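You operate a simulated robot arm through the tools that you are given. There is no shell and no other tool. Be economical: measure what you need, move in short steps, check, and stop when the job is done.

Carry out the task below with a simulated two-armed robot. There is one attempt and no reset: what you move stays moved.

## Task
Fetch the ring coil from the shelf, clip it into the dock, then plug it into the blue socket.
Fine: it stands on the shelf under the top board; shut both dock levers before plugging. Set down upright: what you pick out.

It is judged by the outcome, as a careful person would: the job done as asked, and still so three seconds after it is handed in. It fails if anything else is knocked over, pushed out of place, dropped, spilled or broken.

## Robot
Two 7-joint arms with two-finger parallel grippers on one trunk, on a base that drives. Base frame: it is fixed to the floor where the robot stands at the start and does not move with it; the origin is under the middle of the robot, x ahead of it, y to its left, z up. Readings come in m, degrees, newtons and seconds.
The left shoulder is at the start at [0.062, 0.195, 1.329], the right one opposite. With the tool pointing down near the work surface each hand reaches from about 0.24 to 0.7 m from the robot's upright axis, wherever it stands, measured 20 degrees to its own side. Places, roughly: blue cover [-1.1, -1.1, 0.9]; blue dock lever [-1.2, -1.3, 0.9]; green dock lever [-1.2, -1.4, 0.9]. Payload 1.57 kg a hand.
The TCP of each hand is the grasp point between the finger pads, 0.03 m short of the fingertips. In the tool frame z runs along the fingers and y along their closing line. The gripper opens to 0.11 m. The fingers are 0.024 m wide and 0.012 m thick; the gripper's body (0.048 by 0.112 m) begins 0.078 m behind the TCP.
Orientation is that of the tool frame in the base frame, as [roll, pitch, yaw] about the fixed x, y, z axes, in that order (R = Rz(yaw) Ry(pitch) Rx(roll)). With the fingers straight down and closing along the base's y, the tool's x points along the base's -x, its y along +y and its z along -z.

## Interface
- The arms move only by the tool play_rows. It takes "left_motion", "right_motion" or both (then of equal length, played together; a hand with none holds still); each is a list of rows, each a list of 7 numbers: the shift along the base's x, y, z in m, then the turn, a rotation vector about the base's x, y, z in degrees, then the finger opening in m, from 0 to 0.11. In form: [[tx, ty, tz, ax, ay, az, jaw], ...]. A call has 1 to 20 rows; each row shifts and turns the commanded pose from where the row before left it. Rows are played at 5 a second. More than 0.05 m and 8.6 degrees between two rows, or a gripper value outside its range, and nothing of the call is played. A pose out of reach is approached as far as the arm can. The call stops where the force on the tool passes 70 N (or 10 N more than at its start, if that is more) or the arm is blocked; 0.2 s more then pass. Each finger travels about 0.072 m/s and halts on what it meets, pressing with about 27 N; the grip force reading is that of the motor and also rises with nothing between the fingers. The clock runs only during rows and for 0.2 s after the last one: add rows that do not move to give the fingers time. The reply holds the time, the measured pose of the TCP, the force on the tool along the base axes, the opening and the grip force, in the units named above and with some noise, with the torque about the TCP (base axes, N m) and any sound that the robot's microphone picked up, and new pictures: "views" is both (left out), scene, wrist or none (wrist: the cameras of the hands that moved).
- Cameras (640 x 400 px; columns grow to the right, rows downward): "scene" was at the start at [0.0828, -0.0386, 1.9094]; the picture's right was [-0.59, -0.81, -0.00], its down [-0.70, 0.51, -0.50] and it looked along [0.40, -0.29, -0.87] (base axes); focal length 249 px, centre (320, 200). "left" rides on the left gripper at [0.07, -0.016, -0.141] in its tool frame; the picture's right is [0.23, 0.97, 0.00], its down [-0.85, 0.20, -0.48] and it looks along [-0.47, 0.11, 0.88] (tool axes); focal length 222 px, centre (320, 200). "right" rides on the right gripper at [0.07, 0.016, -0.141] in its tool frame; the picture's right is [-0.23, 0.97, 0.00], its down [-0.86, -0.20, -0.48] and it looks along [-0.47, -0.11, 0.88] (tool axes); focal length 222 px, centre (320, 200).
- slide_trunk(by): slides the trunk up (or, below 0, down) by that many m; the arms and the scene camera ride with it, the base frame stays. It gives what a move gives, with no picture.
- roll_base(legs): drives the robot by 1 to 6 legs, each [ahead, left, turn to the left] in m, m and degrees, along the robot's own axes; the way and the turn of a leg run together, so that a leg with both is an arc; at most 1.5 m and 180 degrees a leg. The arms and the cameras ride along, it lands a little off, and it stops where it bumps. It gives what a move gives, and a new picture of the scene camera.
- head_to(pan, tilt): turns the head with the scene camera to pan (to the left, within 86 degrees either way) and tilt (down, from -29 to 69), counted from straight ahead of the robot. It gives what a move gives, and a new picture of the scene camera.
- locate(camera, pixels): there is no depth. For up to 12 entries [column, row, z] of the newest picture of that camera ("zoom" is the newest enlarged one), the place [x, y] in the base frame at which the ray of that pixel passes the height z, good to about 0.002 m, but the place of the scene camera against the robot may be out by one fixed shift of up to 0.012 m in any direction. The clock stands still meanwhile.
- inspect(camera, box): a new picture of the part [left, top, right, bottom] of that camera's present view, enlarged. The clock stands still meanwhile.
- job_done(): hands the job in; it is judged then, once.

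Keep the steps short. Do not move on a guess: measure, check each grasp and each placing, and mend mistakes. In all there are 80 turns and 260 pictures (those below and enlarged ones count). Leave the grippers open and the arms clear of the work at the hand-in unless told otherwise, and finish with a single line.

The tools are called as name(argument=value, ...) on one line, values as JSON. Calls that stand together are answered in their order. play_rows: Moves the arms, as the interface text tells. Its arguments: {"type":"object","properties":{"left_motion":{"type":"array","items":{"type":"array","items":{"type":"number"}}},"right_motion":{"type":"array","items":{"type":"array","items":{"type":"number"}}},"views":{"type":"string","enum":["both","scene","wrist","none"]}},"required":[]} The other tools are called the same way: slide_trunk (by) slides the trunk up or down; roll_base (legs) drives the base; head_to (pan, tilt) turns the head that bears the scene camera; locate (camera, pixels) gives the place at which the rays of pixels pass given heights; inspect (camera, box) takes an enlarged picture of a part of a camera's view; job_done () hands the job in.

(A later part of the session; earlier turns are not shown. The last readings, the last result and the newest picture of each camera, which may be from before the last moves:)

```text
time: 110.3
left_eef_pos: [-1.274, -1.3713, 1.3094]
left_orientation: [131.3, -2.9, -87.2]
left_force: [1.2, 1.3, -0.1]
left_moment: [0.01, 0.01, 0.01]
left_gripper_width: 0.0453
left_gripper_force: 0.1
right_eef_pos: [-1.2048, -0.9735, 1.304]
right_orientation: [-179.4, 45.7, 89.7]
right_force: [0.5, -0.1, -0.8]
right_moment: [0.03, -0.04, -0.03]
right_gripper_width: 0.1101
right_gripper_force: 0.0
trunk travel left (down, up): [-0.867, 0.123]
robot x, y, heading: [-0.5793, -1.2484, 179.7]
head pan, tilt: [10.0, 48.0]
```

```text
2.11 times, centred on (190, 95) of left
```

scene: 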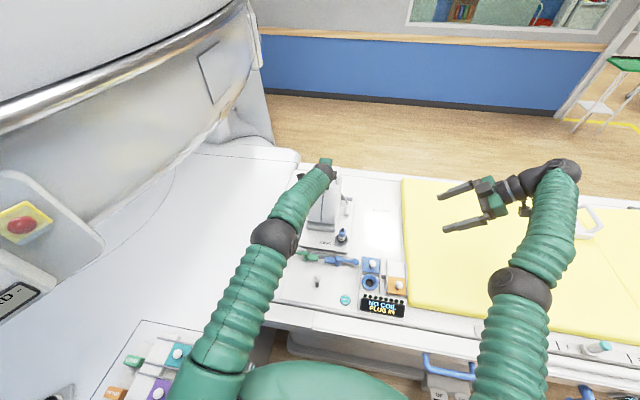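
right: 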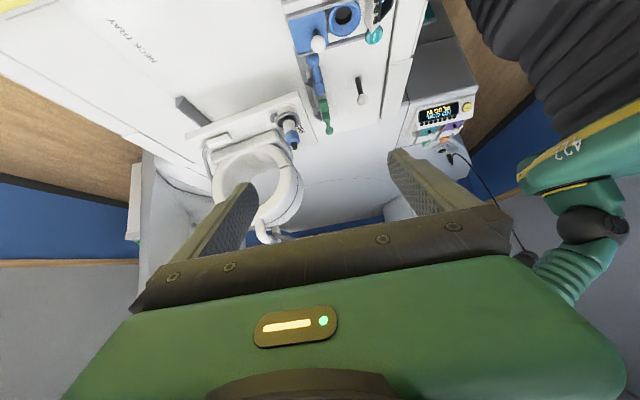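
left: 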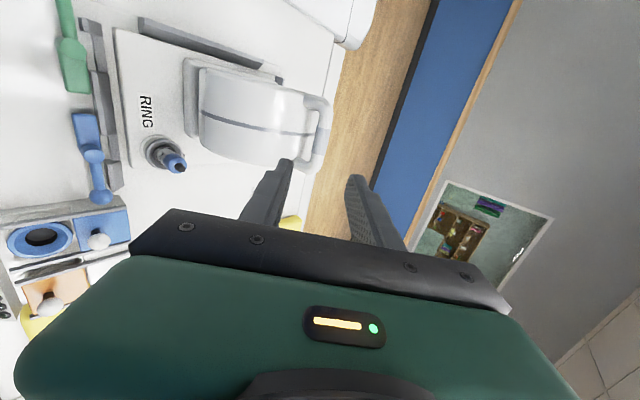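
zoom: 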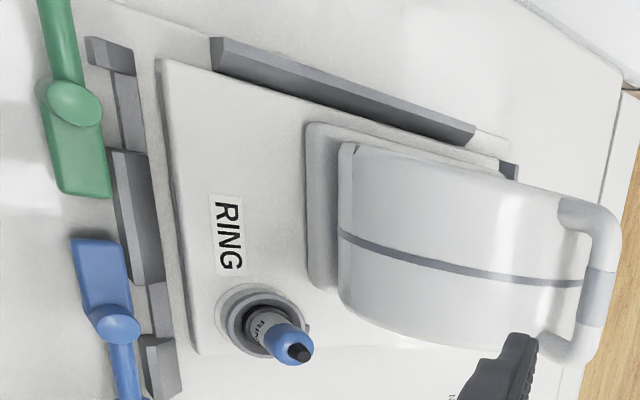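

locate(camera="left", pixels=[[114.2, 29.6, 0.9], [132.2, 167, 0.9], [140, 30, 0.88], [252, 67, 0.88], [98, 43, 0.93], [94, 145, 0.93], [62, 0, 0.93], [101, 196, 0.93]])

inspect(camera="left", box=[20, 0, 180, 220])

```text
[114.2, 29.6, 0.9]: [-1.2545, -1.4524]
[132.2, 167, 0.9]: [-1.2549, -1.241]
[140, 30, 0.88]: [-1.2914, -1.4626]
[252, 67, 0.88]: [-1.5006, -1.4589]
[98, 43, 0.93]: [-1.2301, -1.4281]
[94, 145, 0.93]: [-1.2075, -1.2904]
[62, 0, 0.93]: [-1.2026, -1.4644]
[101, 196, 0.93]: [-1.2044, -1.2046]
```

```text
1.82 times, centred on (100, 110) of left
```

zoom: 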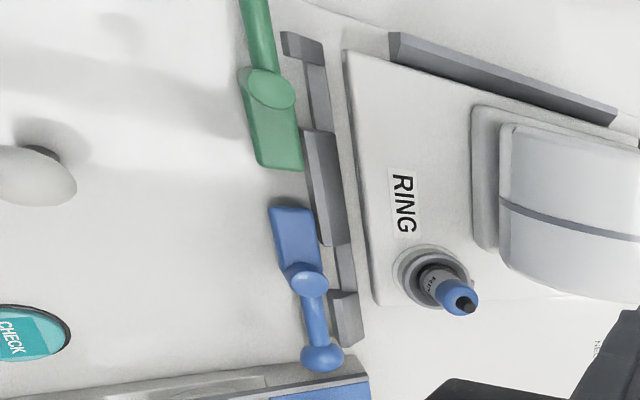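

The coil is docked: plate y -1.452…-1.241, against rear bar and beside left bar. The rail has notches where the lever feet swing over. I locate lever posts, balls, and the white stick to plan the pushes.

locate(camera="zoom", pixels=[[270, 88, 0.93], [308, 282, 0.93], [320, 353, 0.922], [35, 175, 0.97], [35, 152, 0.88], [290, 150, 0.91], [283, 215, 0.91]])

locate(camera="scene", pixels=[[316.5, 279, 0.97], [316.5, 286, 0.88], [289, 250, 0.922], [355, 263, 0.922]])

play_rows(left_motion=[[0.006, -0.018, 0, 0, -8.1, 0, 0.0], [0.006, -0.018, 0, 0, -8.1, 0, 0.0], [0.006, -0.018, 0, 0, -8.1, -0.9, 0.0], [0.006, -0.018, 0, 0, -8.1, -0.9, 0.0], [0.006, -0.018, 0, 0, -8.1, -0.9, 0.0], [0.006, -0.018, 0, 0, -8.1, 0, 0.0]], views="both")

```text
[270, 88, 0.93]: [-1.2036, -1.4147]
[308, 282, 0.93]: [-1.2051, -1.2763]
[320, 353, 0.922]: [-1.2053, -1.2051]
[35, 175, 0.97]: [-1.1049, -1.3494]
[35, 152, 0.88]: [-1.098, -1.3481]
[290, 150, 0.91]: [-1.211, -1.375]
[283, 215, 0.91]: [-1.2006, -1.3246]
```

```text
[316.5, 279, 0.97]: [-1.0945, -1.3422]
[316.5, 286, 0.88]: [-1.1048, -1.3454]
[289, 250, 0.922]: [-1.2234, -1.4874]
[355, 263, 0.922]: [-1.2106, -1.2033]
```

```text
time: 111.8
left_eef_pos: [-1.2449, -1.4798, 1.3063]
left_orientation: [179.8, -2.9, -92.7]
left_force: [0.2, -0.2, 0.2]
left_moment: [-0.01, 0.01, 0.02]
left_gripper_width: 0.0
left_gripper_force: 22.2
right_eef_pos: [-1.2105, -0.9755, 1.302]
right_orientation: [-179.7, 45.9, 89.6]
right_force: [-0.4, -0.3, 0.2]
right_moment: [-0.02, 0.0, 0.0]
right_gripper_width: 0.1102
right_gripper_force: 0.0
trunk travel left (down, up): [-0.867, 0.123]
robot x, y, heading: [-0.5796, -1.2488, 180.2]
head pan, tilt: [10.0, 48.0]
```

scene: 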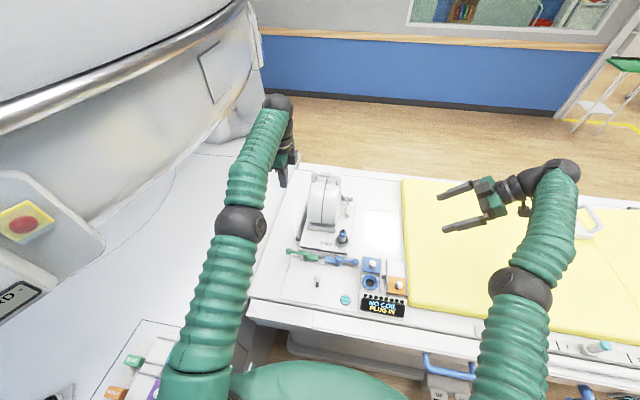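
left: 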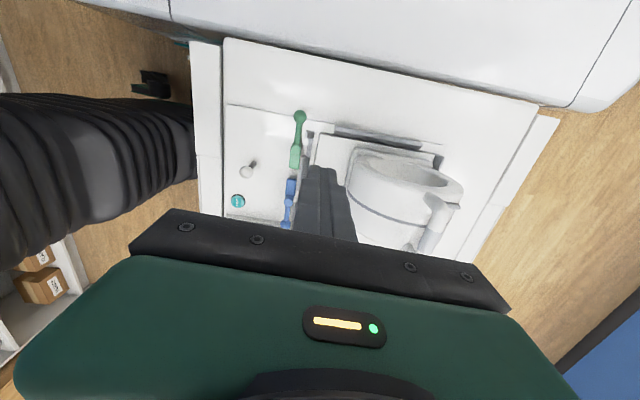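

The left hand is vertical above. Green post (-1.204,-1.415), ball ≈(-1.204,-1.487). Descend behind (-x of) the green ball, tips to z≈0.905.

play_rows(left_motion=[[0.006, -0.004, -0.04, 0, 0, 0, 0], [0, 0, -0.048, 0, 0, 0, 0], [0, 0, -0.048, 0, 0, 0, 0], [0, 0, -0.048, 0, 0, 0, 0], [0, 0, -0.048, 0, 0, 0, 0], [0, 0, -0.048, 0, 0, 0, 0], [0, 0, -0.04, 0, 0, 0, 0], [0, 0, -0.04, 0, 0, 0, 0]], views="both")

inspect(camera="scene", box=[250, 190, 370, 310])

inspect(camera="left", box=[200, 0, 440, 220])

```text
time: 113.5
left_eef_pos: [-1.2374, -1.4823, 0.9486]
left_orientation: [179.9, -3.2, -92.7]
left_force: [1.1, -0.3, 0.1]
left_moment: [-0.02, -0.03, 0.0]
left_gripper_width: 0.0
left_gripper_force: 21.0
right_eef_pos: [-1.2088, -0.9743, 1.3022]
right_orientation: [-179.6, 45.8, 89.6]
right_force: [-0.5, 0.4, 0.5]
right_moment: [0.0, 0.02, 0.03]
right_gripper_width: 0.1099
right_gripper_force: 0.1
trunk travel left (down, up): [-0.867, 0.123]
robot x, y, heading: [-0.5799, -1.2525, 180.1]
head pan, tilt: [10.0, 48.0]
```

scene: 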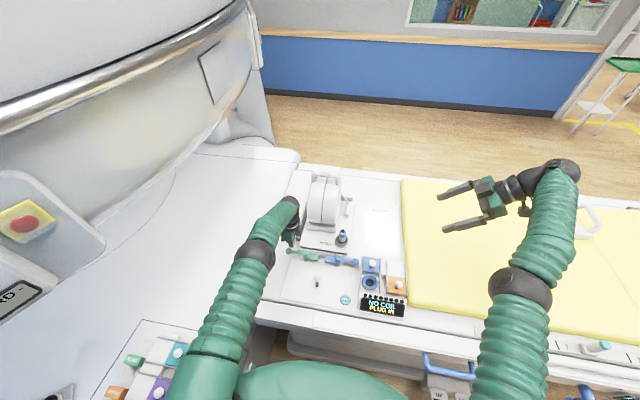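
left: 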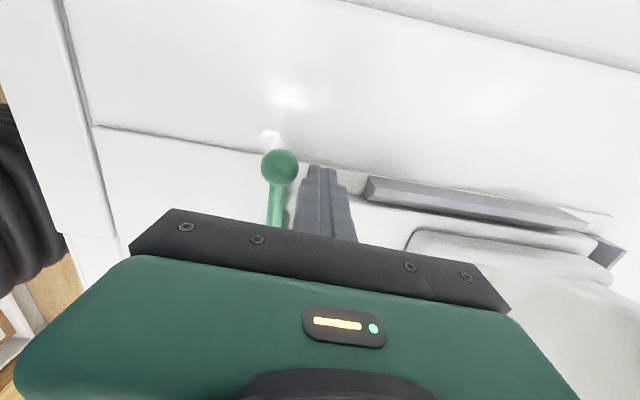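

```text
3.33 times, centred on (310, 250) of scene
```

zoom: 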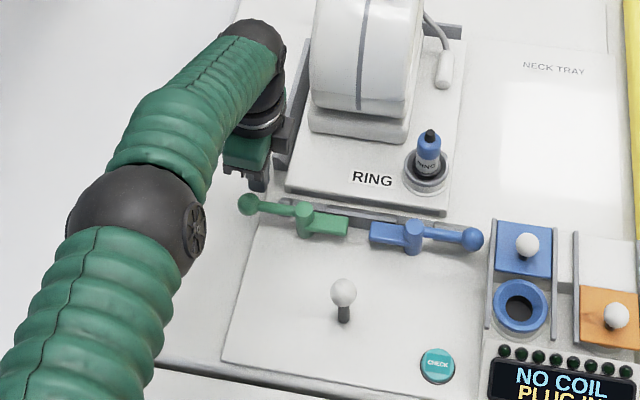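

```text
1.82 times, centred on (320, 110) of left
```

zoom: 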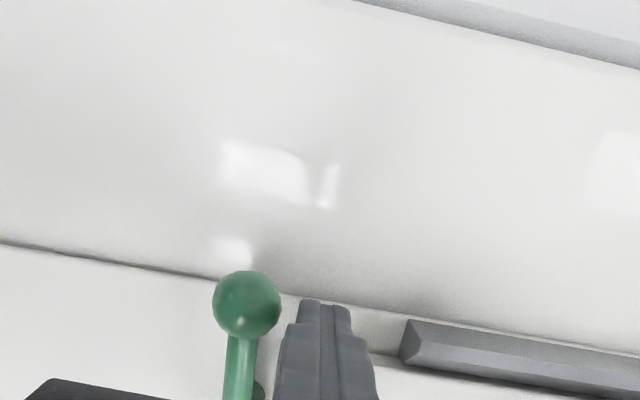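

Finger is right behind the ball. I lower 1.4 cm and sweep the arc, pulling the green handle toward the robot.

play_rows(left_motion=[[0, 0, -0.014, 0, 0, 0, 0], [0.0094, 0.0013, 0, 0, 0, 0, 0], [0.018, -0.004, 0, 0, 0, 0, 0], [0.018, 0.001, 0, 0, 0, 0, 0], [0.018, 0.005, 0, 0, 0, 0, 0], [0.015, 0.01, 0, 0, 0, 0, 0], [0.013, 0.014, 0, 0, 0, 0, 0], [0.008, 0.016, 0, 0, 0, 0, 0], [0, 0.008, 0, 0, 0, 0, 0]], views="scene")

inspect(camera="scene", box=[250, 190, 370, 310])

inspect(camera="right", box=[230, 20, 390, 140])

```text
time: 115.5
left_eef_pos: [-1.138, -1.4419, 0.9335]
left_orientation: [179.7, -2.9, -92.5]
left_force: [-5.3, -20.0, 9.3]
left_moment: [-0.01, -0.02, -0.02]
left_gripper_width: 0.0
left_gripper_force: 20.9
right_eef_pos: [-1.2082, -0.9855, 1.3057]
right_orientation: [-179.5, 45.4, 89.8]
right_force: [-0.1, -0.6, 0.8]
right_moment: [0.04, 0.0, 0.03]
right_gripper_width: 0.1099
right_gripper_force: 0.0
trunk travel left (down, up): [-0.867, 0.123]
robot x, y, heading: [-0.5782, -1.2508, -180.1]
head pan, tilt: [10.0, 48.0]
```

scene: 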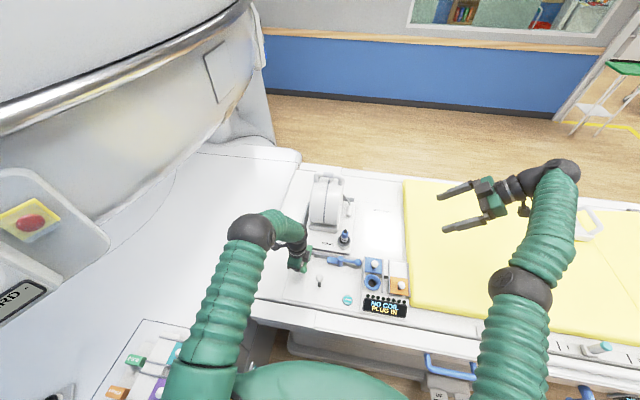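

```text
3.33 times, centred on (310, 250) of scene
```

zoom: 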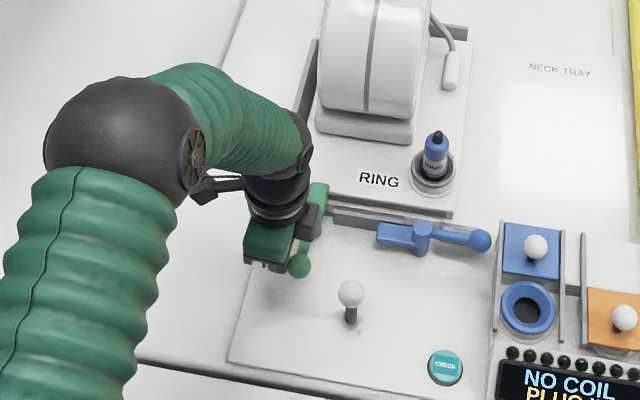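

```text
3.33 times, centred on (310, 80) of right
```

zoom: 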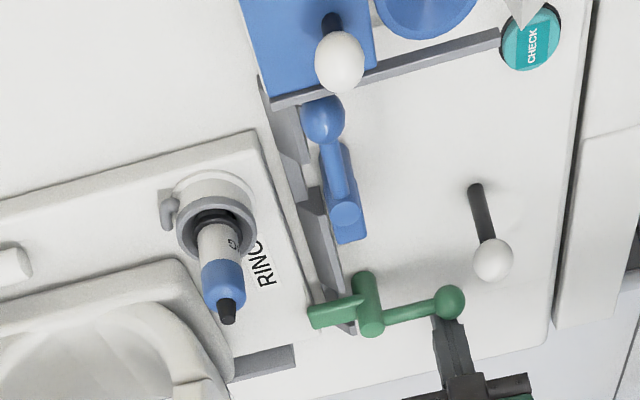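

The green foot now reaches over the plate and the handle points straight to the robot; 20 N shows it's at its stop. Back off, lift, and carry the left hand over to behind the blue ball.

play_rows(left_motion=[[0, -0.02, 0, 0, 0, 0, 0], [0, -0.01, 0.04, 0, 0, 0, 0], [0, 0, 0.048, 0, 0, 0, 0], [0, 0, 0.048, 0, 0, 0, 0], [0, 0, 0.048, 0, 0, 0, 0], [-0.016, 0.045, 0, 0, 0, 0, 0], [-0.016, 0.045, 0, 0, 0, 0, 0], [-0.016, 0.045, 0, 0, 0, 0, 0], [-0.016, 0.045, 0, 0, 0, 0, 0], [-0.016, 0.045, 0, 0, 0, 0, 0], [-0.016, 0.043, 0, 0, 0, 0, 0]], views="both")

inspect(camera="right", box=[230, 20, 390, 140])

```text
time: 118.0
left_eef_pos: [-1.215, -1.1985, 1.1182]
left_orientation: [-179.7, -3.4, -92.7]
left_force: [0.3, 0.5, -0.6]
left_moment: [-0.02, -0.02, 0.02]
left_gripper_width: 0.0
left_gripper_force: 21.1
left hand out of reach, approached as far as the arm can: row 11
right_eef_pos: [-1.2095, -0.9699, 1.3024]
right_orientation: [-179.7, 46.0, 89.7]
right_force: [0.0, -0.5, 0.2]
right_moment: [-0.02, -0.01, 0.02]
right_gripper_width: 0.1102
right_gripper_force: 0.1
trunk travel left (down, up): [-0.867, 0.123]
robot x, y, heading: [-0.5801, -1.2506, 179.9]
head pan, tilt: [10.0, 48.0]
```

scene: 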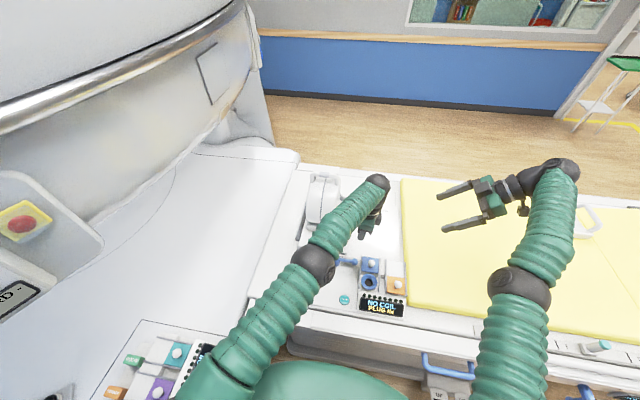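
left: 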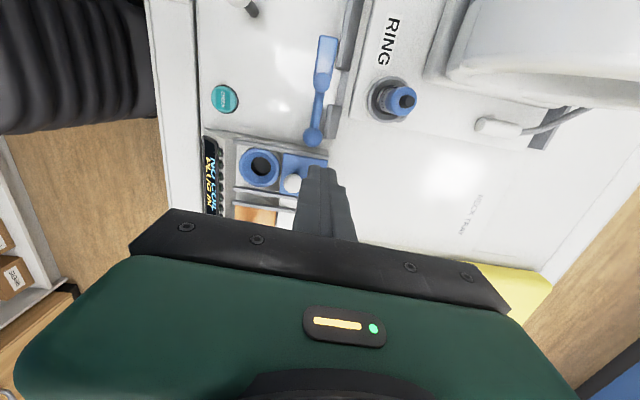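

```text
3.33 times, centred on (310, 80) of right
```

zoom: 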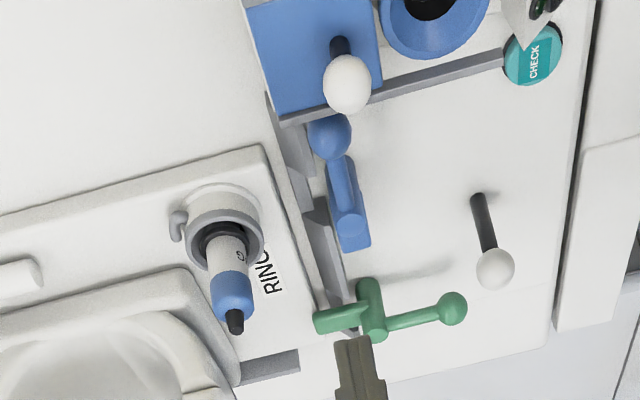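

Left can't reach far enough across there; the right hand suits the blue lever. Left hand moves away while the right turns vertical (closing along x) and comes above the spot behind the blue ball.

play_rows(left_motion=[[0.01, -0.04, 0.02, 0, 0, 0, 0], [0.01, -0.04, 0.02, 0, 0, 0, 0], [0.01, -0.04, 0.02, 0, 0, 0, 0], [0.02, -0.04, 0.02, 0, 0, 0, 0], [0.02, -0.04, 0.02, 0, 0, 0, 0], [0.02, -0.04, 0.02, 0, 0, 0, 0], [0.02, -0.01, 0, 0, 0, 0, 0], [0.02, 0, 0, 0, 0, 0, 0], [0, 0, 0, 0, 0, 0, 0], [0, 0, 0, 0, 0, 0, 0], [0, 0, 0, 0, 0, 0, 0], [0, 0, 0, 0, 0, 0, 0]], right_motion=[[0, 0, 0, 7.6, 0, 0, 0.05], [0, 0, 0, 7.6, 0, 0, 0], [0, 0, 0, 7.6, 0, 0, 0], [0, 0, 0, 7.6, 0, 0, 0], [0, 0, 0, 7.6, 0, 0, 0], [0, 0, 0, 7.6, 0, 0, 0], [-0.005, -0.039, -0.025, 0, 0, 0, 0], [-0.005, -0.039, -0.025, 0, 0, 0, 0], [-0.005, -0.039, -0.025, 0, 0, 0, 0], [-0.005, -0.039, -0.025, 0, 0, 0, 0], [-0.005, -0.039, -0.025, 0, 0, 0, 0], [-0.004, -0.039, -0.025, 0, 0, 0, 0]], views="both")

```text
time: 120.5
left_eef_pos: [-1.081, -1.4565, 1.2371]
left_orientation: [180.0, -3.0, -92.7]
left_force: [0.7, 0.3, -0.7]
left_moment: [0.0, 0.0, -0.02]
left_gripper_width: 0.0
left_gripper_force: 21.4
right_eef_pos: [-1.2516, -1.2013, 1.1616]
right_orientation: [-179.3, 0.1, 89.8]
right_force: [-0.2, 0.0, 0.1]
right_moment: [-0.01, -0.01, -0.01]
right_gripper_width: 0.0001
right_gripper_force: 21.3
right hand out of reach, approached as far as the arm can: row 1, 2, 3, 4, 5, 6, 7, 11, 12
trunk travel left (down, up): [-0.867, 0.123]
robot x, y, heading: [-0.5794, -1.25, 179.9]
head pan, tilt: [10.0, 48.0]
```

scene: 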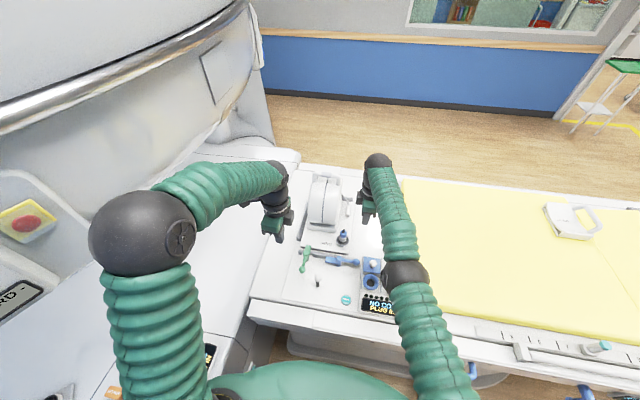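
right: 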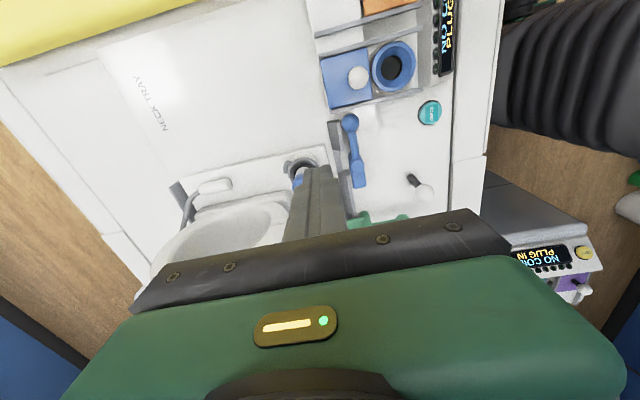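
left: 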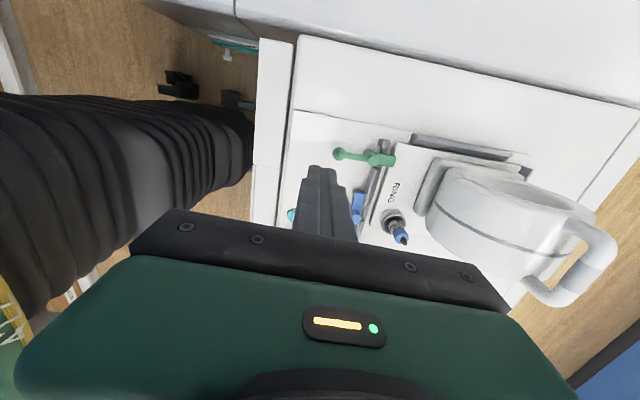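

Right hand is above. I correct to (-1.236,-1.210) and descend to tip height 0.905.

play_rows(right_motion=[[0.0146, -0.009, -0.03, 0, 0, 0, 0], [0, 0, -0.048, 0, 0, 0, 0], [0, 0, -0.048, 0, 0, 0, 0], [0, 0, -0.048, 0, 0, 0, 0], [0, 0, -0.03, 0, 0, 0, 0]], views="wrist")

inspect(camera="right", box=[230, 40, 470, 220])

inspect(camera="scene", box=[300, 200, 410, 310])

```text
time: 121.8
left_eef_pos: [-1.0799, -1.4553, 1.2392]
left_orientation: [180.0, -3.1, -92.6]
left_force: [0.0, 0.3, 0.8]
left_moment: [0.02, 0.02, 0.0]
left_gripper_width: 0.0
left_gripper_force: 21.2
right_eef_pos: [-1.2281, -1.2055, 0.9585]
right_orientation: [-179.3, 0.1, 89.8]
right_force: [-0.1, 0.6, 0.3]
right_moment: [-0.02, -0.02, 0.03]
right_gripper_width: 0.0
right_gripper_force: 21.4
right hand out of reach, approached as far as the arm can: row 1, 3, 4, 5
trunk travel left (down, up): [-0.867, 0.123]
robot x, y, heading: [-0.5766, -1.251, 180.1]
head pan, tilt: [10.0, 48.0]
```

right: 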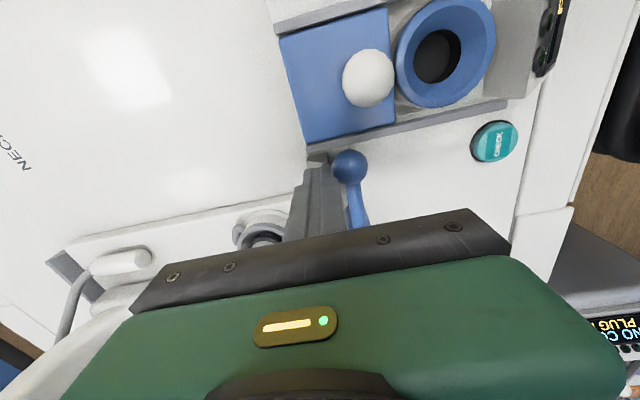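

```text
2.22 times, centred on (350, 130) of right
```

zoom: 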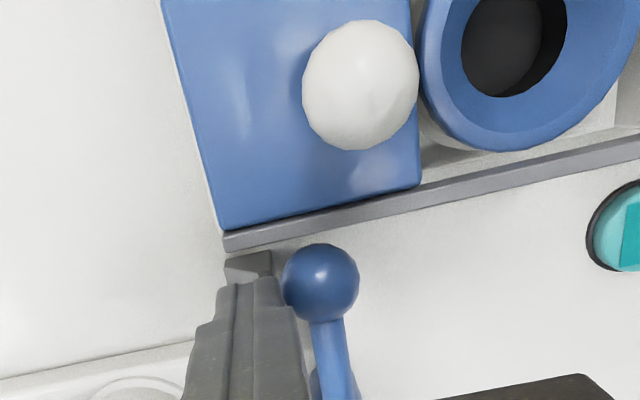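

```text
3.64 times, centred on (355, 255) of scene
```

zoom: 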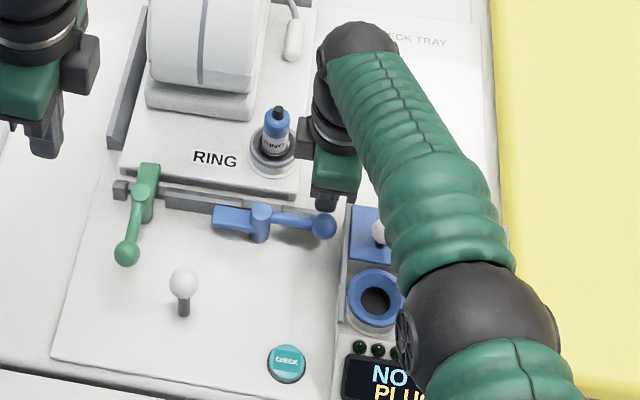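

Finger sits behind the ball. I lower 1.2 cm and sweep the blue arc.

play_rows(right_motion=[[-0.001, 0, -0.012, 0, 0, 0, 0], [0.017, -0.0035, 0, 0, 0, 0, 0], [0.018, -0.001, 0, 0, 0, 0, 0], [0.018, -0.003, 0, 0, 0, 0, 0], [0.015, -0.01, 0, 0, 0, 0, 0], [0.013, -0.0135, 0, 0, 0, 0, 0], [0.008, -0.016, 0, 0, 0, 0, 0], [0, -0.008, 0, 0, 0, 0, 0]], views="both")

inspect(camera="scene", box=[280, 200, 400, 310])

inspect(camera="right", box=[230, 40, 470, 220])

```text
time: 123.5
left_eef_pos: [-1.0809, -1.4476, 1.2392]
left_orientation: [180.0, -3.4, -92.7]
left_force: [0.0, -0.1, 0.7]
left_moment: [-0.07, 0.0, 0.0]
left_gripper_width: 0.0001
left_gripper_force: 21.0
right_eef_pos: [-1.1374, -1.2521, 0.9512]
right_orientation: [-179.3, 0.3, 89.7]
right_force: [-4.4, 14.6, 5.1]
right_moment: [0.31, 0.03, -0.03]
right_gripper_width: 0.0
right_gripper_force: 21.4
right hand out of reach, approached as far as the arm can: row 1
trunk travel left (down, up): [-0.867, 0.123]
robot x, y, heading: [-0.576, -1.2472, 179.8]
head pan, tilt: [10.0, 48.0]
```

scene: 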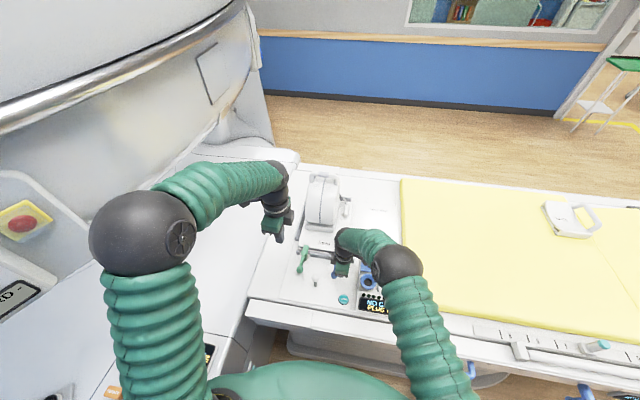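
right: 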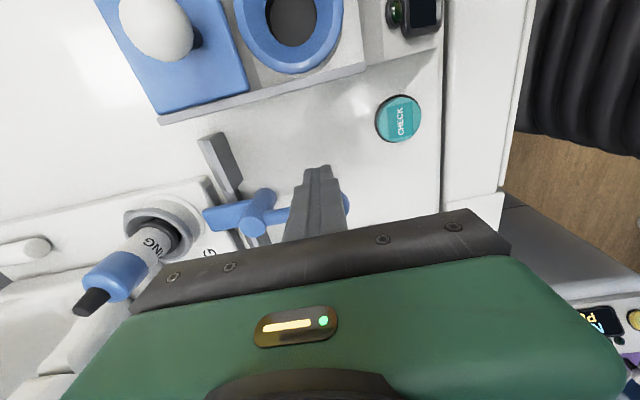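

```text
3.64 times, centred on (340, 255) of scene
```

zoom: 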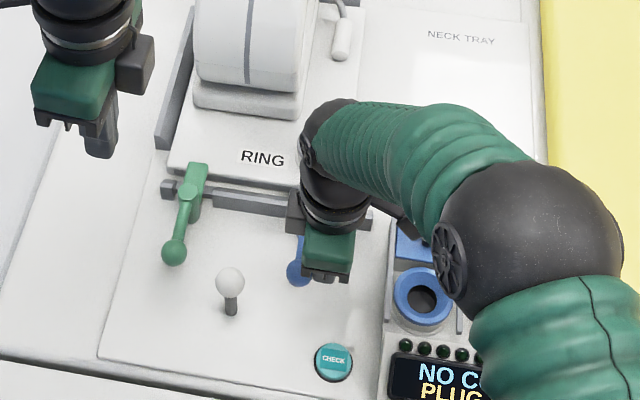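

```text
2.22 times, centred on (350, 130) of right
```

zoom: 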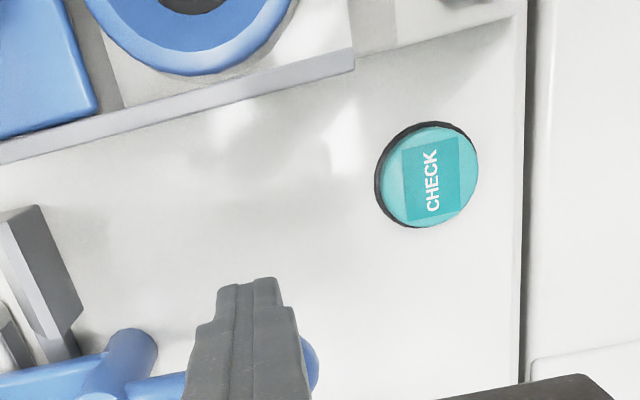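

Blue lever at its stop too (14.6 N). I back off, lift, and view both levers and the plug from above.

play_rows(right_motion=[[0, 0.025, 0, 0, 0, 0, 0], [0, 0.01, 0.045, 0, 0, 0, 0], [0, 0, 0.048, 0, 0, 0, 0], [0, 0, 0.048, 0, 0, 0, 0], [0, 0, 0.048, 0, 0, 0, 0.06], [-0.03, 0, 0.03, 0, 0, 0, 0.06], [-0.04, 0, 0, 0, 0, 0, 0.06], [-0.03, 0, 0, 0, 0, 0, 0.06]], views="both")

inspect(camera="right", box=[200, 60, 520, 260])

inspect(camera="left", box=[300, 120, 500, 280])

```text
time: 125.3
left_eef_pos: [-1.0828, -1.4519, 1.2371]
left_orientation: [180.0, -3.0, -92.7]
left_force: [0.8, 0.5, 0.0]
left_moment: [0.0, 0.01, 0.01]
left_gripper_width: 0.0
left_gripper_force: 21.4
right_eef_pos: [-1.2391, -1.2229, 1.1663]
right_orientation: [-179.6, 0.2, 89.8]
right_force: [-0.5, 0.8, -0.8]
right_moment: [-0.03, -0.03, 0.02]
right_gripper_width: 0.0599
right_gripper_force: 0.1
trunk travel left (down, up): [-0.867, 0.123]
robot x, y, heading: [-0.5781, -1.2469, 180.3]
head pan, tilt: [10.0, 48.0]
```

scene: 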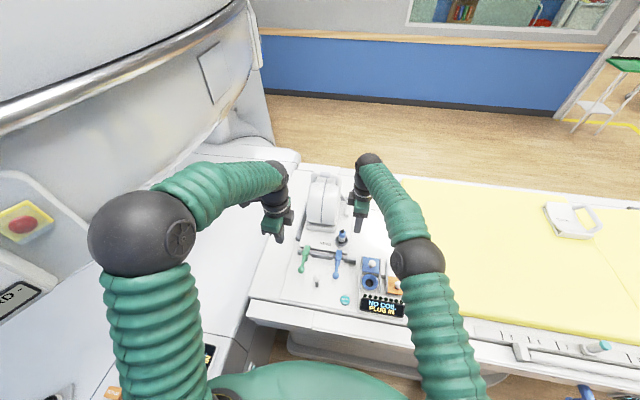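
right: 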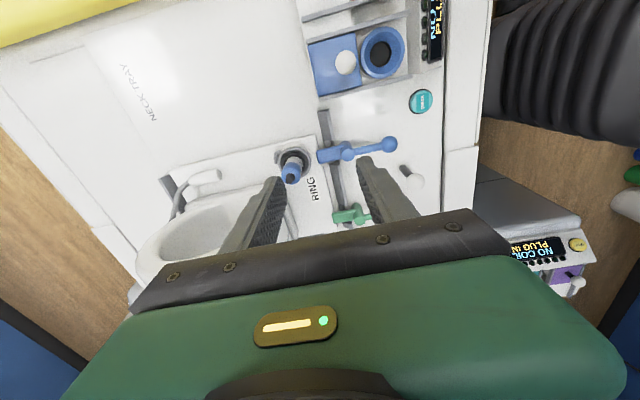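

```text
2.00 times, centred on (360, 160) of right
```

zoom: 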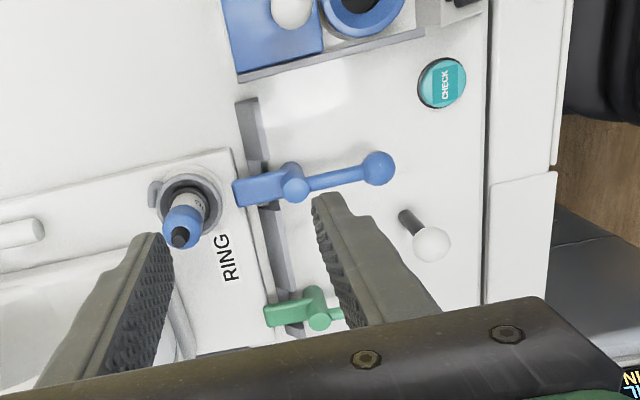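

```text
2.50 times, centred on (400, 200) of left
```

zoom: 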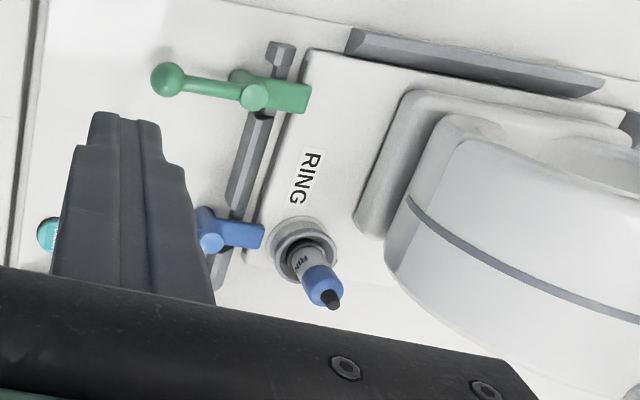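

Both feet lie over the plate's front edge. Now triangulate the plug: tip at right (290,178.5) and left (404.4,240); also the socket centre.

locate(camera="right", pixels=[[290, 178.5, 0.95], [290, 178.5, 0.98], [290, 178.5, 1.01], [295, 162.5, 0.92], [380, 53, 0.92], [380, 53, 0.94], [380, 53, 0.9]])

locate(camera="left", pixels=[[404.4, 240, 0.95], [404.4, 240, 0.98], [404.4, 240, 1.01], [393.6, 220, 0.92]])

locate(camera="scene", pixels=[[370.5, 283, 0.92], [370.5, 283, 0.94], [343, 231, 0.98]])

inspect(camera="scene", box=[320, 215, 410, 305])

inspect(camera="right", box=[250, 20, 430, 200])

```text
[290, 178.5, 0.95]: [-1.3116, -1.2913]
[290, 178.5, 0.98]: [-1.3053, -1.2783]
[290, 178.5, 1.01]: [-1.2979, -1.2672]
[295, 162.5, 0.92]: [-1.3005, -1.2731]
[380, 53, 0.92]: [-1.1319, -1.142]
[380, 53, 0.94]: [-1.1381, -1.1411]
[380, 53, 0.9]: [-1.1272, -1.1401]
```

```text
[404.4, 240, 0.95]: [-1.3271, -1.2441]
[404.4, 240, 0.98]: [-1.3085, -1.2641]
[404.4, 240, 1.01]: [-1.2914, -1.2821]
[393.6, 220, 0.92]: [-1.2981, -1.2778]
```

```text
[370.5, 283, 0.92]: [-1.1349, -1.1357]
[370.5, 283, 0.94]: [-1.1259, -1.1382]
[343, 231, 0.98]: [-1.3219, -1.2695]
```

```text
4.44 times, centred on (365, 260) of scene
```

zoom: 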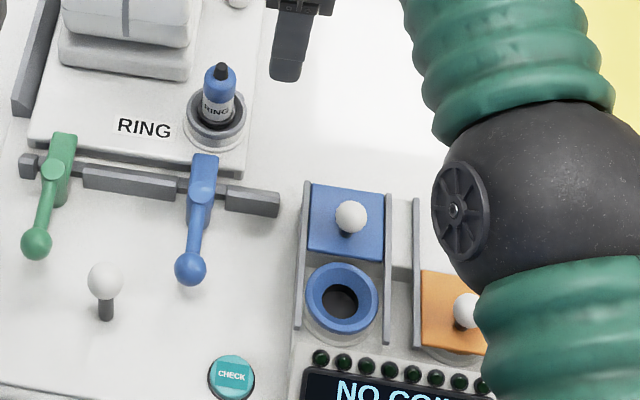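

```text
2.22 times, centred on (340, 110) of right
```

zoom: 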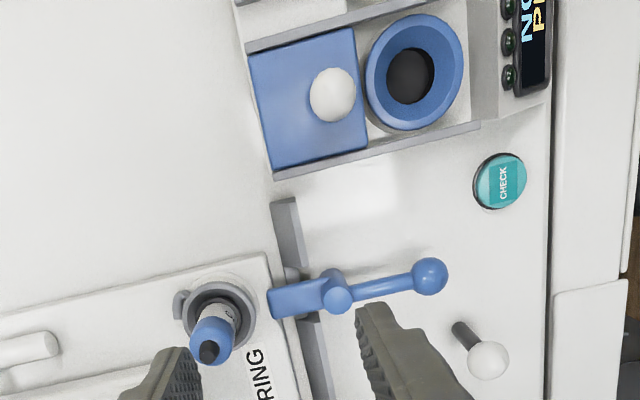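

Plug upright at ≈(-1.300,-1.2745), top z≈0.995, blue body ≈0.955–0.98. I move the right hand above it, opening 0.05.

play_rows(right_motion=[[-0.02, -0.018, -0.02, 0, 0, 0, 0.05], [-0.02, -0.018, -0.02, 0, 0, 0, 0.05], [-0.021, -0.0156, -0.02, 0, 0, 0, 0.05], [0, 0, -0.03, 0, 0, 0, 0.05], [0, 0, -0.016, 0, 0, 0, 0.05]], views="wrist")

inspect(camera="right", box=[200, 80, 440, 240])

inspect(camera="left", box=[300, 120, 500, 280])

```text
time: 126.5
left_eef_pos: [-1.0817, -1.4555, 1.2367]
left_orientation: [-180.0, -3.0, -92.7]
left_force: [0.0, -0.2, 0.1]
left_moment: [0.03, -0.01, -0.01]
left_gripper_width: 0.0
left_gripper_force: 21.4
right_eef_pos: [-1.2387, -1.2496, 1.0664]
right_orientation: [-179.4, 0.1, 89.9]
right_force: [-0.5, 0.8, -0.6]
right_moment: [0.01, 0.02, 0.0]
right_gripper_width: 0.0498
right_gripper_force: 0.0
right hand out of reach, approached as far as the arm can: row 1, 2, 3
trunk travel left (down, up): [-0.867, 0.123]
robot x, y, heading: [-0.5799, -1.2467, 180.0]
head pan, tilt: [10.0, 48.0]
```

right: 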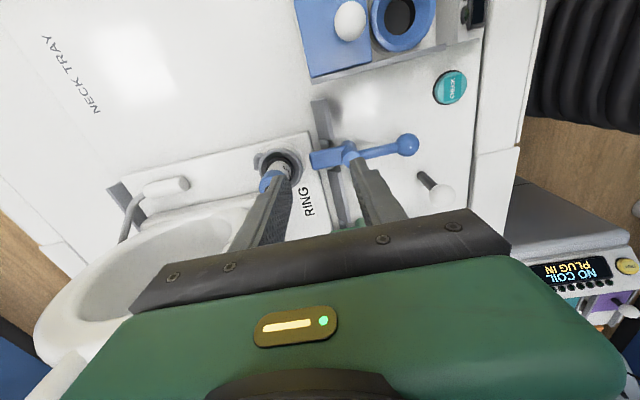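

```text
2.50 times, centred on (320, 160) of right
```

zoom: 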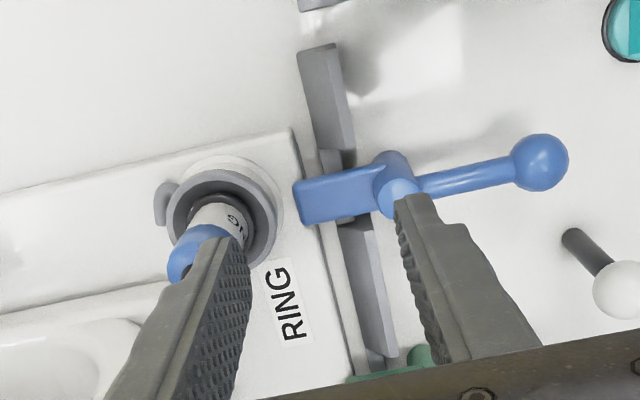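

```text
2.50 times, centred on (400, 200) of left
```

zoom: 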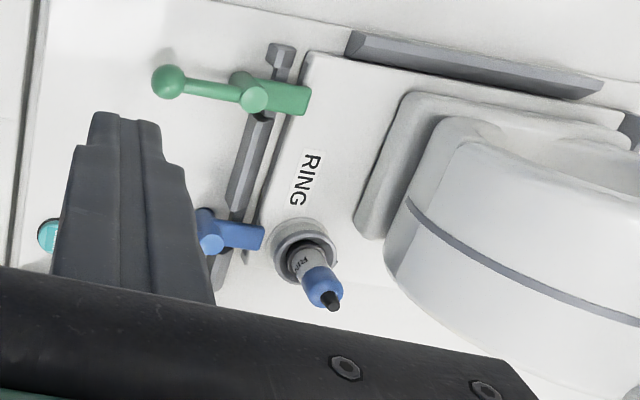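

The right arm can't reach that far here. I drive 0.06 m ahead (hands are clear above everything).

roll_base(legs=[[0.06, 0, 0]])

inspect(camera="right", box=[200, 60, 440, 240])

```text
time: 127.5
left_eef_pos: [-1.1275, -1.4557, 1.2445]
left_orientation: [179.3, -3.1, -92.7]
left_force: [0.7, 0.6, 0.3]
left_moment: [0.02, -0.01, -0.02]
left_gripper_width: 0.0001
left_gripper_force: 21.1
right_eef_pos: [-1.2875, -1.2495, 1.0757]
right_orientation: [-178.7, 0.0, 89.8]
right_force: [0.2, 0.3, 0.4]
right_moment: [0.0, 0.09, 0.01]
right_gripper_width: 0.0502
right_gripper_force: 0.0
trunk travel left (down, up): [-0.867, 0.123]
robot x, y, heading: [-0.6385, -1.2492, 179.9]
head pan, tilt: [10.0, 48.0]
```

scene: 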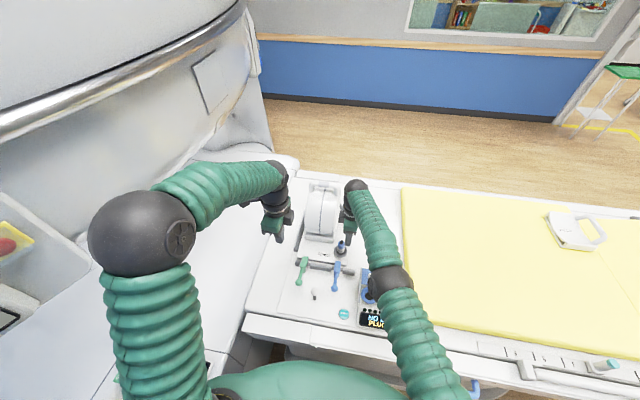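

```text
2.22 times, centred on (320, 150) of right
```

zoom: 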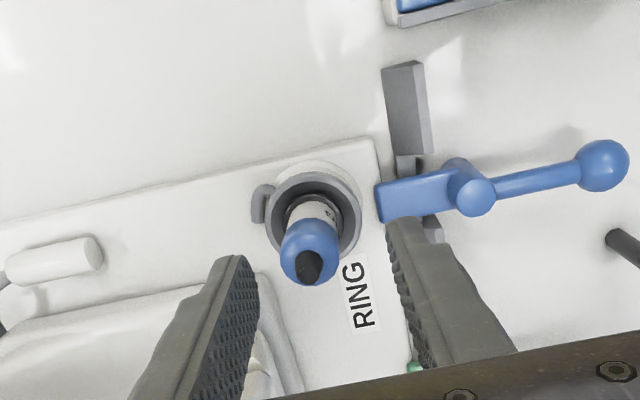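

Now over reach. Align to the plug (y -0.025, x -0.006) while staying above, then check.

play_rows(right_motion=[[-0.003, -0.0125, 0, 0, 0, 0, 0.044], [-0.003, -0.0125, 0, 0, 0, 0, 0.044], [0, 0, -0.02, 0, 0, 0, 0.044]], views="wrist")

inspect(camera="right", box=[220, 80, 420, 240])

inspect(camera="left", box=[260, 120, 460, 280])

```text
time: 128.3
left_eef_pos: [-1.1368, -1.456, 1.2403]
left_orientation: [179.8, -3.0, -92.7]
left_force: [0.2, -0.4, 0.2]
left_moment: [0.04, 0.02, 0.0]
left_gripper_width: 0.0
left_gripper_force: 21.2
right_eef_pos: [-1.286, -1.2702, 1.052]
right_orientation: [-179.1, 0.2, 89.7]
right_force: [0.3, 0.2, -0.6]
right_moment: [0.0, 0.03, 0.01]
right_gripper_width: 0.0439
right_gripper_force: 0.0
right hand out of reach, approached as far as the arm can: row 1, 2
trunk travel left (down, up): [-0.867, 0.123]
robot x, y, heading: [-0.6384, -1.2515, 179.9]
head pan, tilt: [10.0, 48.0]
```

right: 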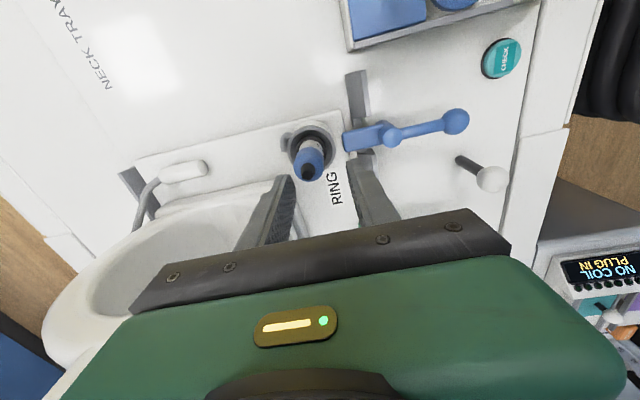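

```text
2.50 times, centred on (320, 160) of right
```

zoom: 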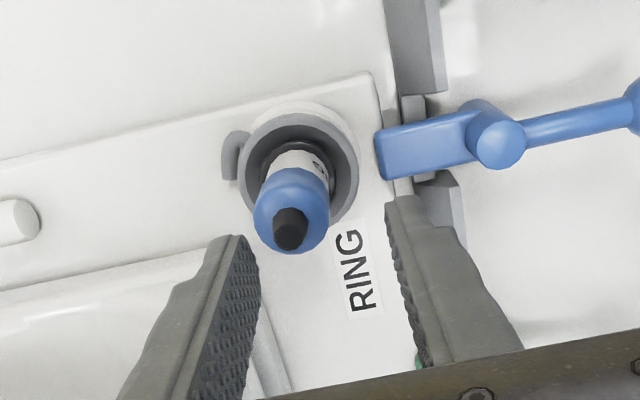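

```text
2.50 times, centred on (360, 200) of left
```

zoom: 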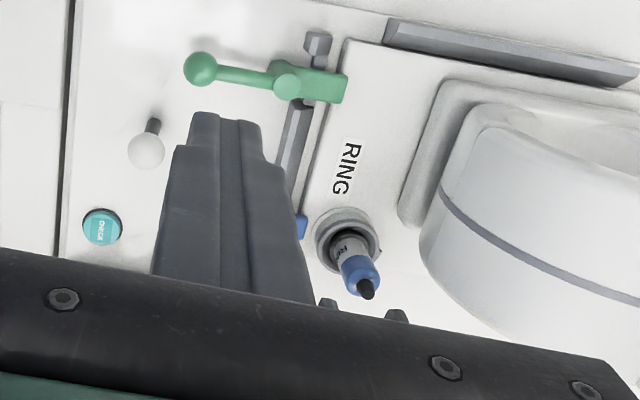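

Still 1.4 cm short in x. Drive 0.018 m further ahead.

roll_base(legs=[[0.018, 0, 0]])

play_rows(right_motion=[[0, -0.003, 0, 0, 0, 0, 0.044], [0, 0, 0, 0, 0, 0, 0.044]], views="wrist")

inspect(camera="right", box=[220, 80, 420, 240])

```text
time: 129.1
left_eef_pos: [-1.1525, -1.4557, 1.2423]
left_orientation: [179.5, -3.0, -92.8]
left_force: [0.1, -0.9, 0.2]
left_moment: [-0.02, 0.0, -0.03]
left_gripper_width: 0.0
left_gripper_force: 21.3
right_eef_pos: [-1.3039, -1.2704, 1.0524]
right_orientation: [-179.0, 0.1, 89.8]
right_force: [0.4, -0.1, 0.0]
right_moment: [-0.01, 0.03, 0.0]
right_gripper_width: 0.0442
right_gripper_force: 0.0
trunk travel left (down, up): [-0.867, 0.123]
robot x, y, heading: [-0.6654, -1.2456, 180.0]
head pan, tilt: [10.0, 48.0]
```

scene: 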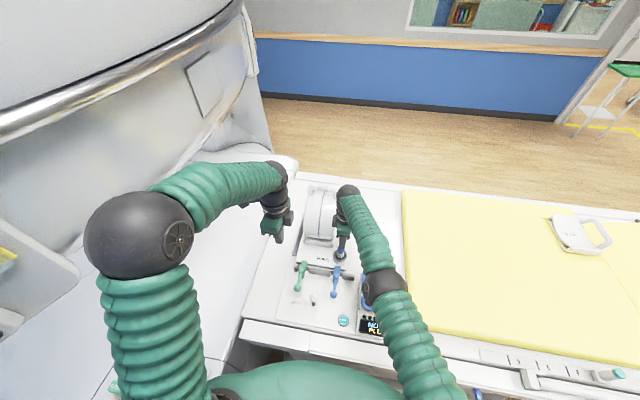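

```text
time: 129.7
left_eef_pos: [-1.1542, -1.4551, 1.2405]
left_orientation: [179.5, -3.0, -92.7]
left_force: [0.1, -0.2, -0.7]
left_moment: [0.03, 0.0, -0.02]
left_gripper_width: 0.0
left_gripper_force: 20.4
right_eef_pos: [-1.3072, -1.2734, 1.0516]
right_orientation: [-179.1, 0.1, 89.8]
right_force: [-0.3, -0.5, 0.9]
right_moment: [0.01, -0.02, -0.02]
right_gripper_width: 0.044
right_gripper_force: 0.1
trunk travel left (down, up): [-0.867, 0.123]
robot x, y, heading: [-0.6632, -1.2497, 180.0]
head pan, tilt: [10.0, 48.0]
```

right: 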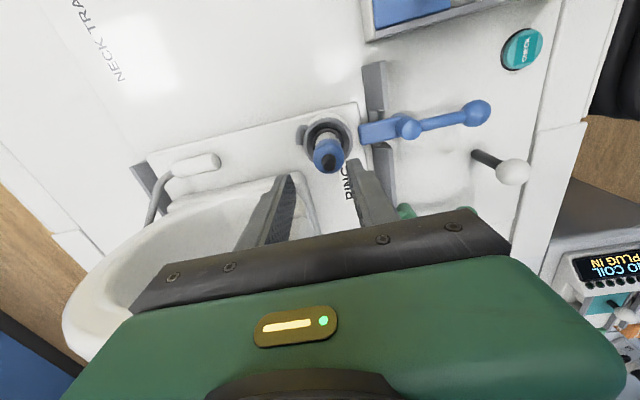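

```text
2.50 times, centred on (320, 160) of right
```

zoom: 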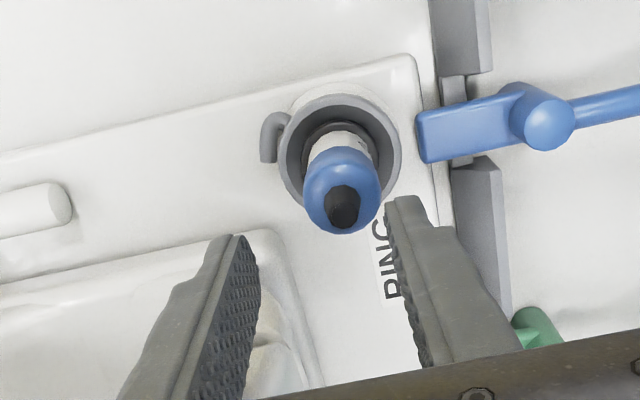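

locate(camera="right", pixels=[[328.8, 163.2, 0.985], [328.8, 163.2, 0.995], [332, 143, 0.92]])

```text
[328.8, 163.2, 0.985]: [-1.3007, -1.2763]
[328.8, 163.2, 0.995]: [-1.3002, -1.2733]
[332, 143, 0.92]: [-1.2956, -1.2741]
```

Plug confirmed at (-1.300,-1.2737). Shift +7 mm in x, descend to z 0.968, and close.

play_rows(right_motion=[[0.007, 0, 0, 0, 0, 0, 0.044], [0, 0, -0.028, 0, 0, 0, 0.044], [0, 0, -0.028, 0, 0, 0, 0.044], [0, 0, -0.028, 0, 0, 0, 0.044], [0, 0, 0, 0, 0, 0, 0.02], [0, 0, 0, 0, 0, 0, 0], [0, 0, 0, 0, 0, 0, 0]], views="wrist")

inspect(camera="left", box=[260, 120, 460, 280])

inspect(camera="right", box=[220, 80, 420, 240])

```text
time: 131.3
left_eef_pos: [-1.1569, -1.4553, 1.2405]
left_orientation: [179.7, -3.1, -92.7]
left_force: [0.8, -0.2, -0.6]
left_moment: [-0.01, 0.01, 0.02]
left_gripper_width: 0.0001
left_gripper_force: 21.4
right_eef_pos: [-1.2958, -1.2696, 0.9696]
right_orientation: [-179.0, 0.1, 89.9]
right_force: [-16.3, 0.5, 5.4]
right_moment: [-0.03, 0.72, -0.03]
right_gripper_width: 0.0289
right_gripper_force: 26.7
right hand out of reach, approached as far as the arm can: row 3, 4
trunk travel left (down, up): [-0.867, 0.123]
robot x, y, heading: [-0.6631, -1.2498, 180.2]
head pan, tilt: [10.0, 48.0]
```

right: 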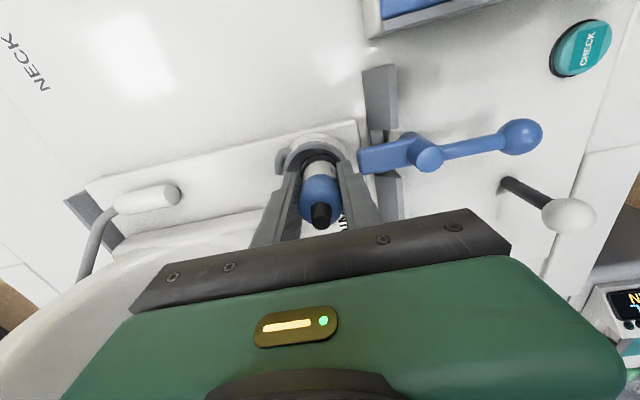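

```text
2.50 times, centred on (360, 200) of left
```

zoom: 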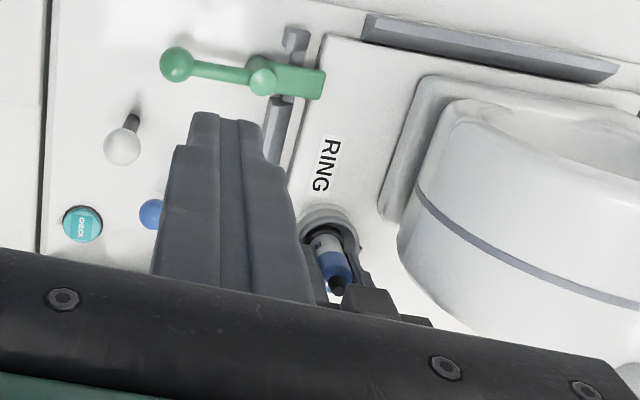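

```text
2.50 times, centred on (320, 160) of right
```

zoom: 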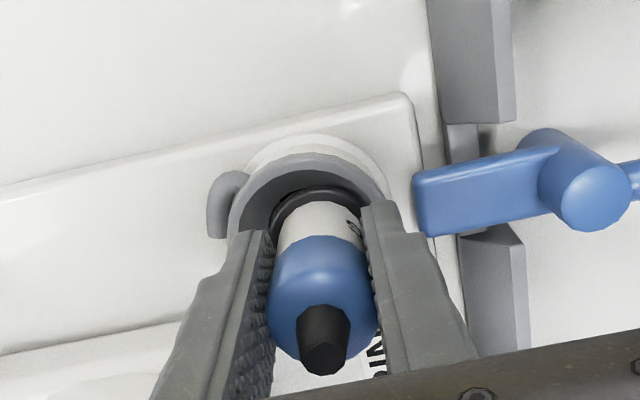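

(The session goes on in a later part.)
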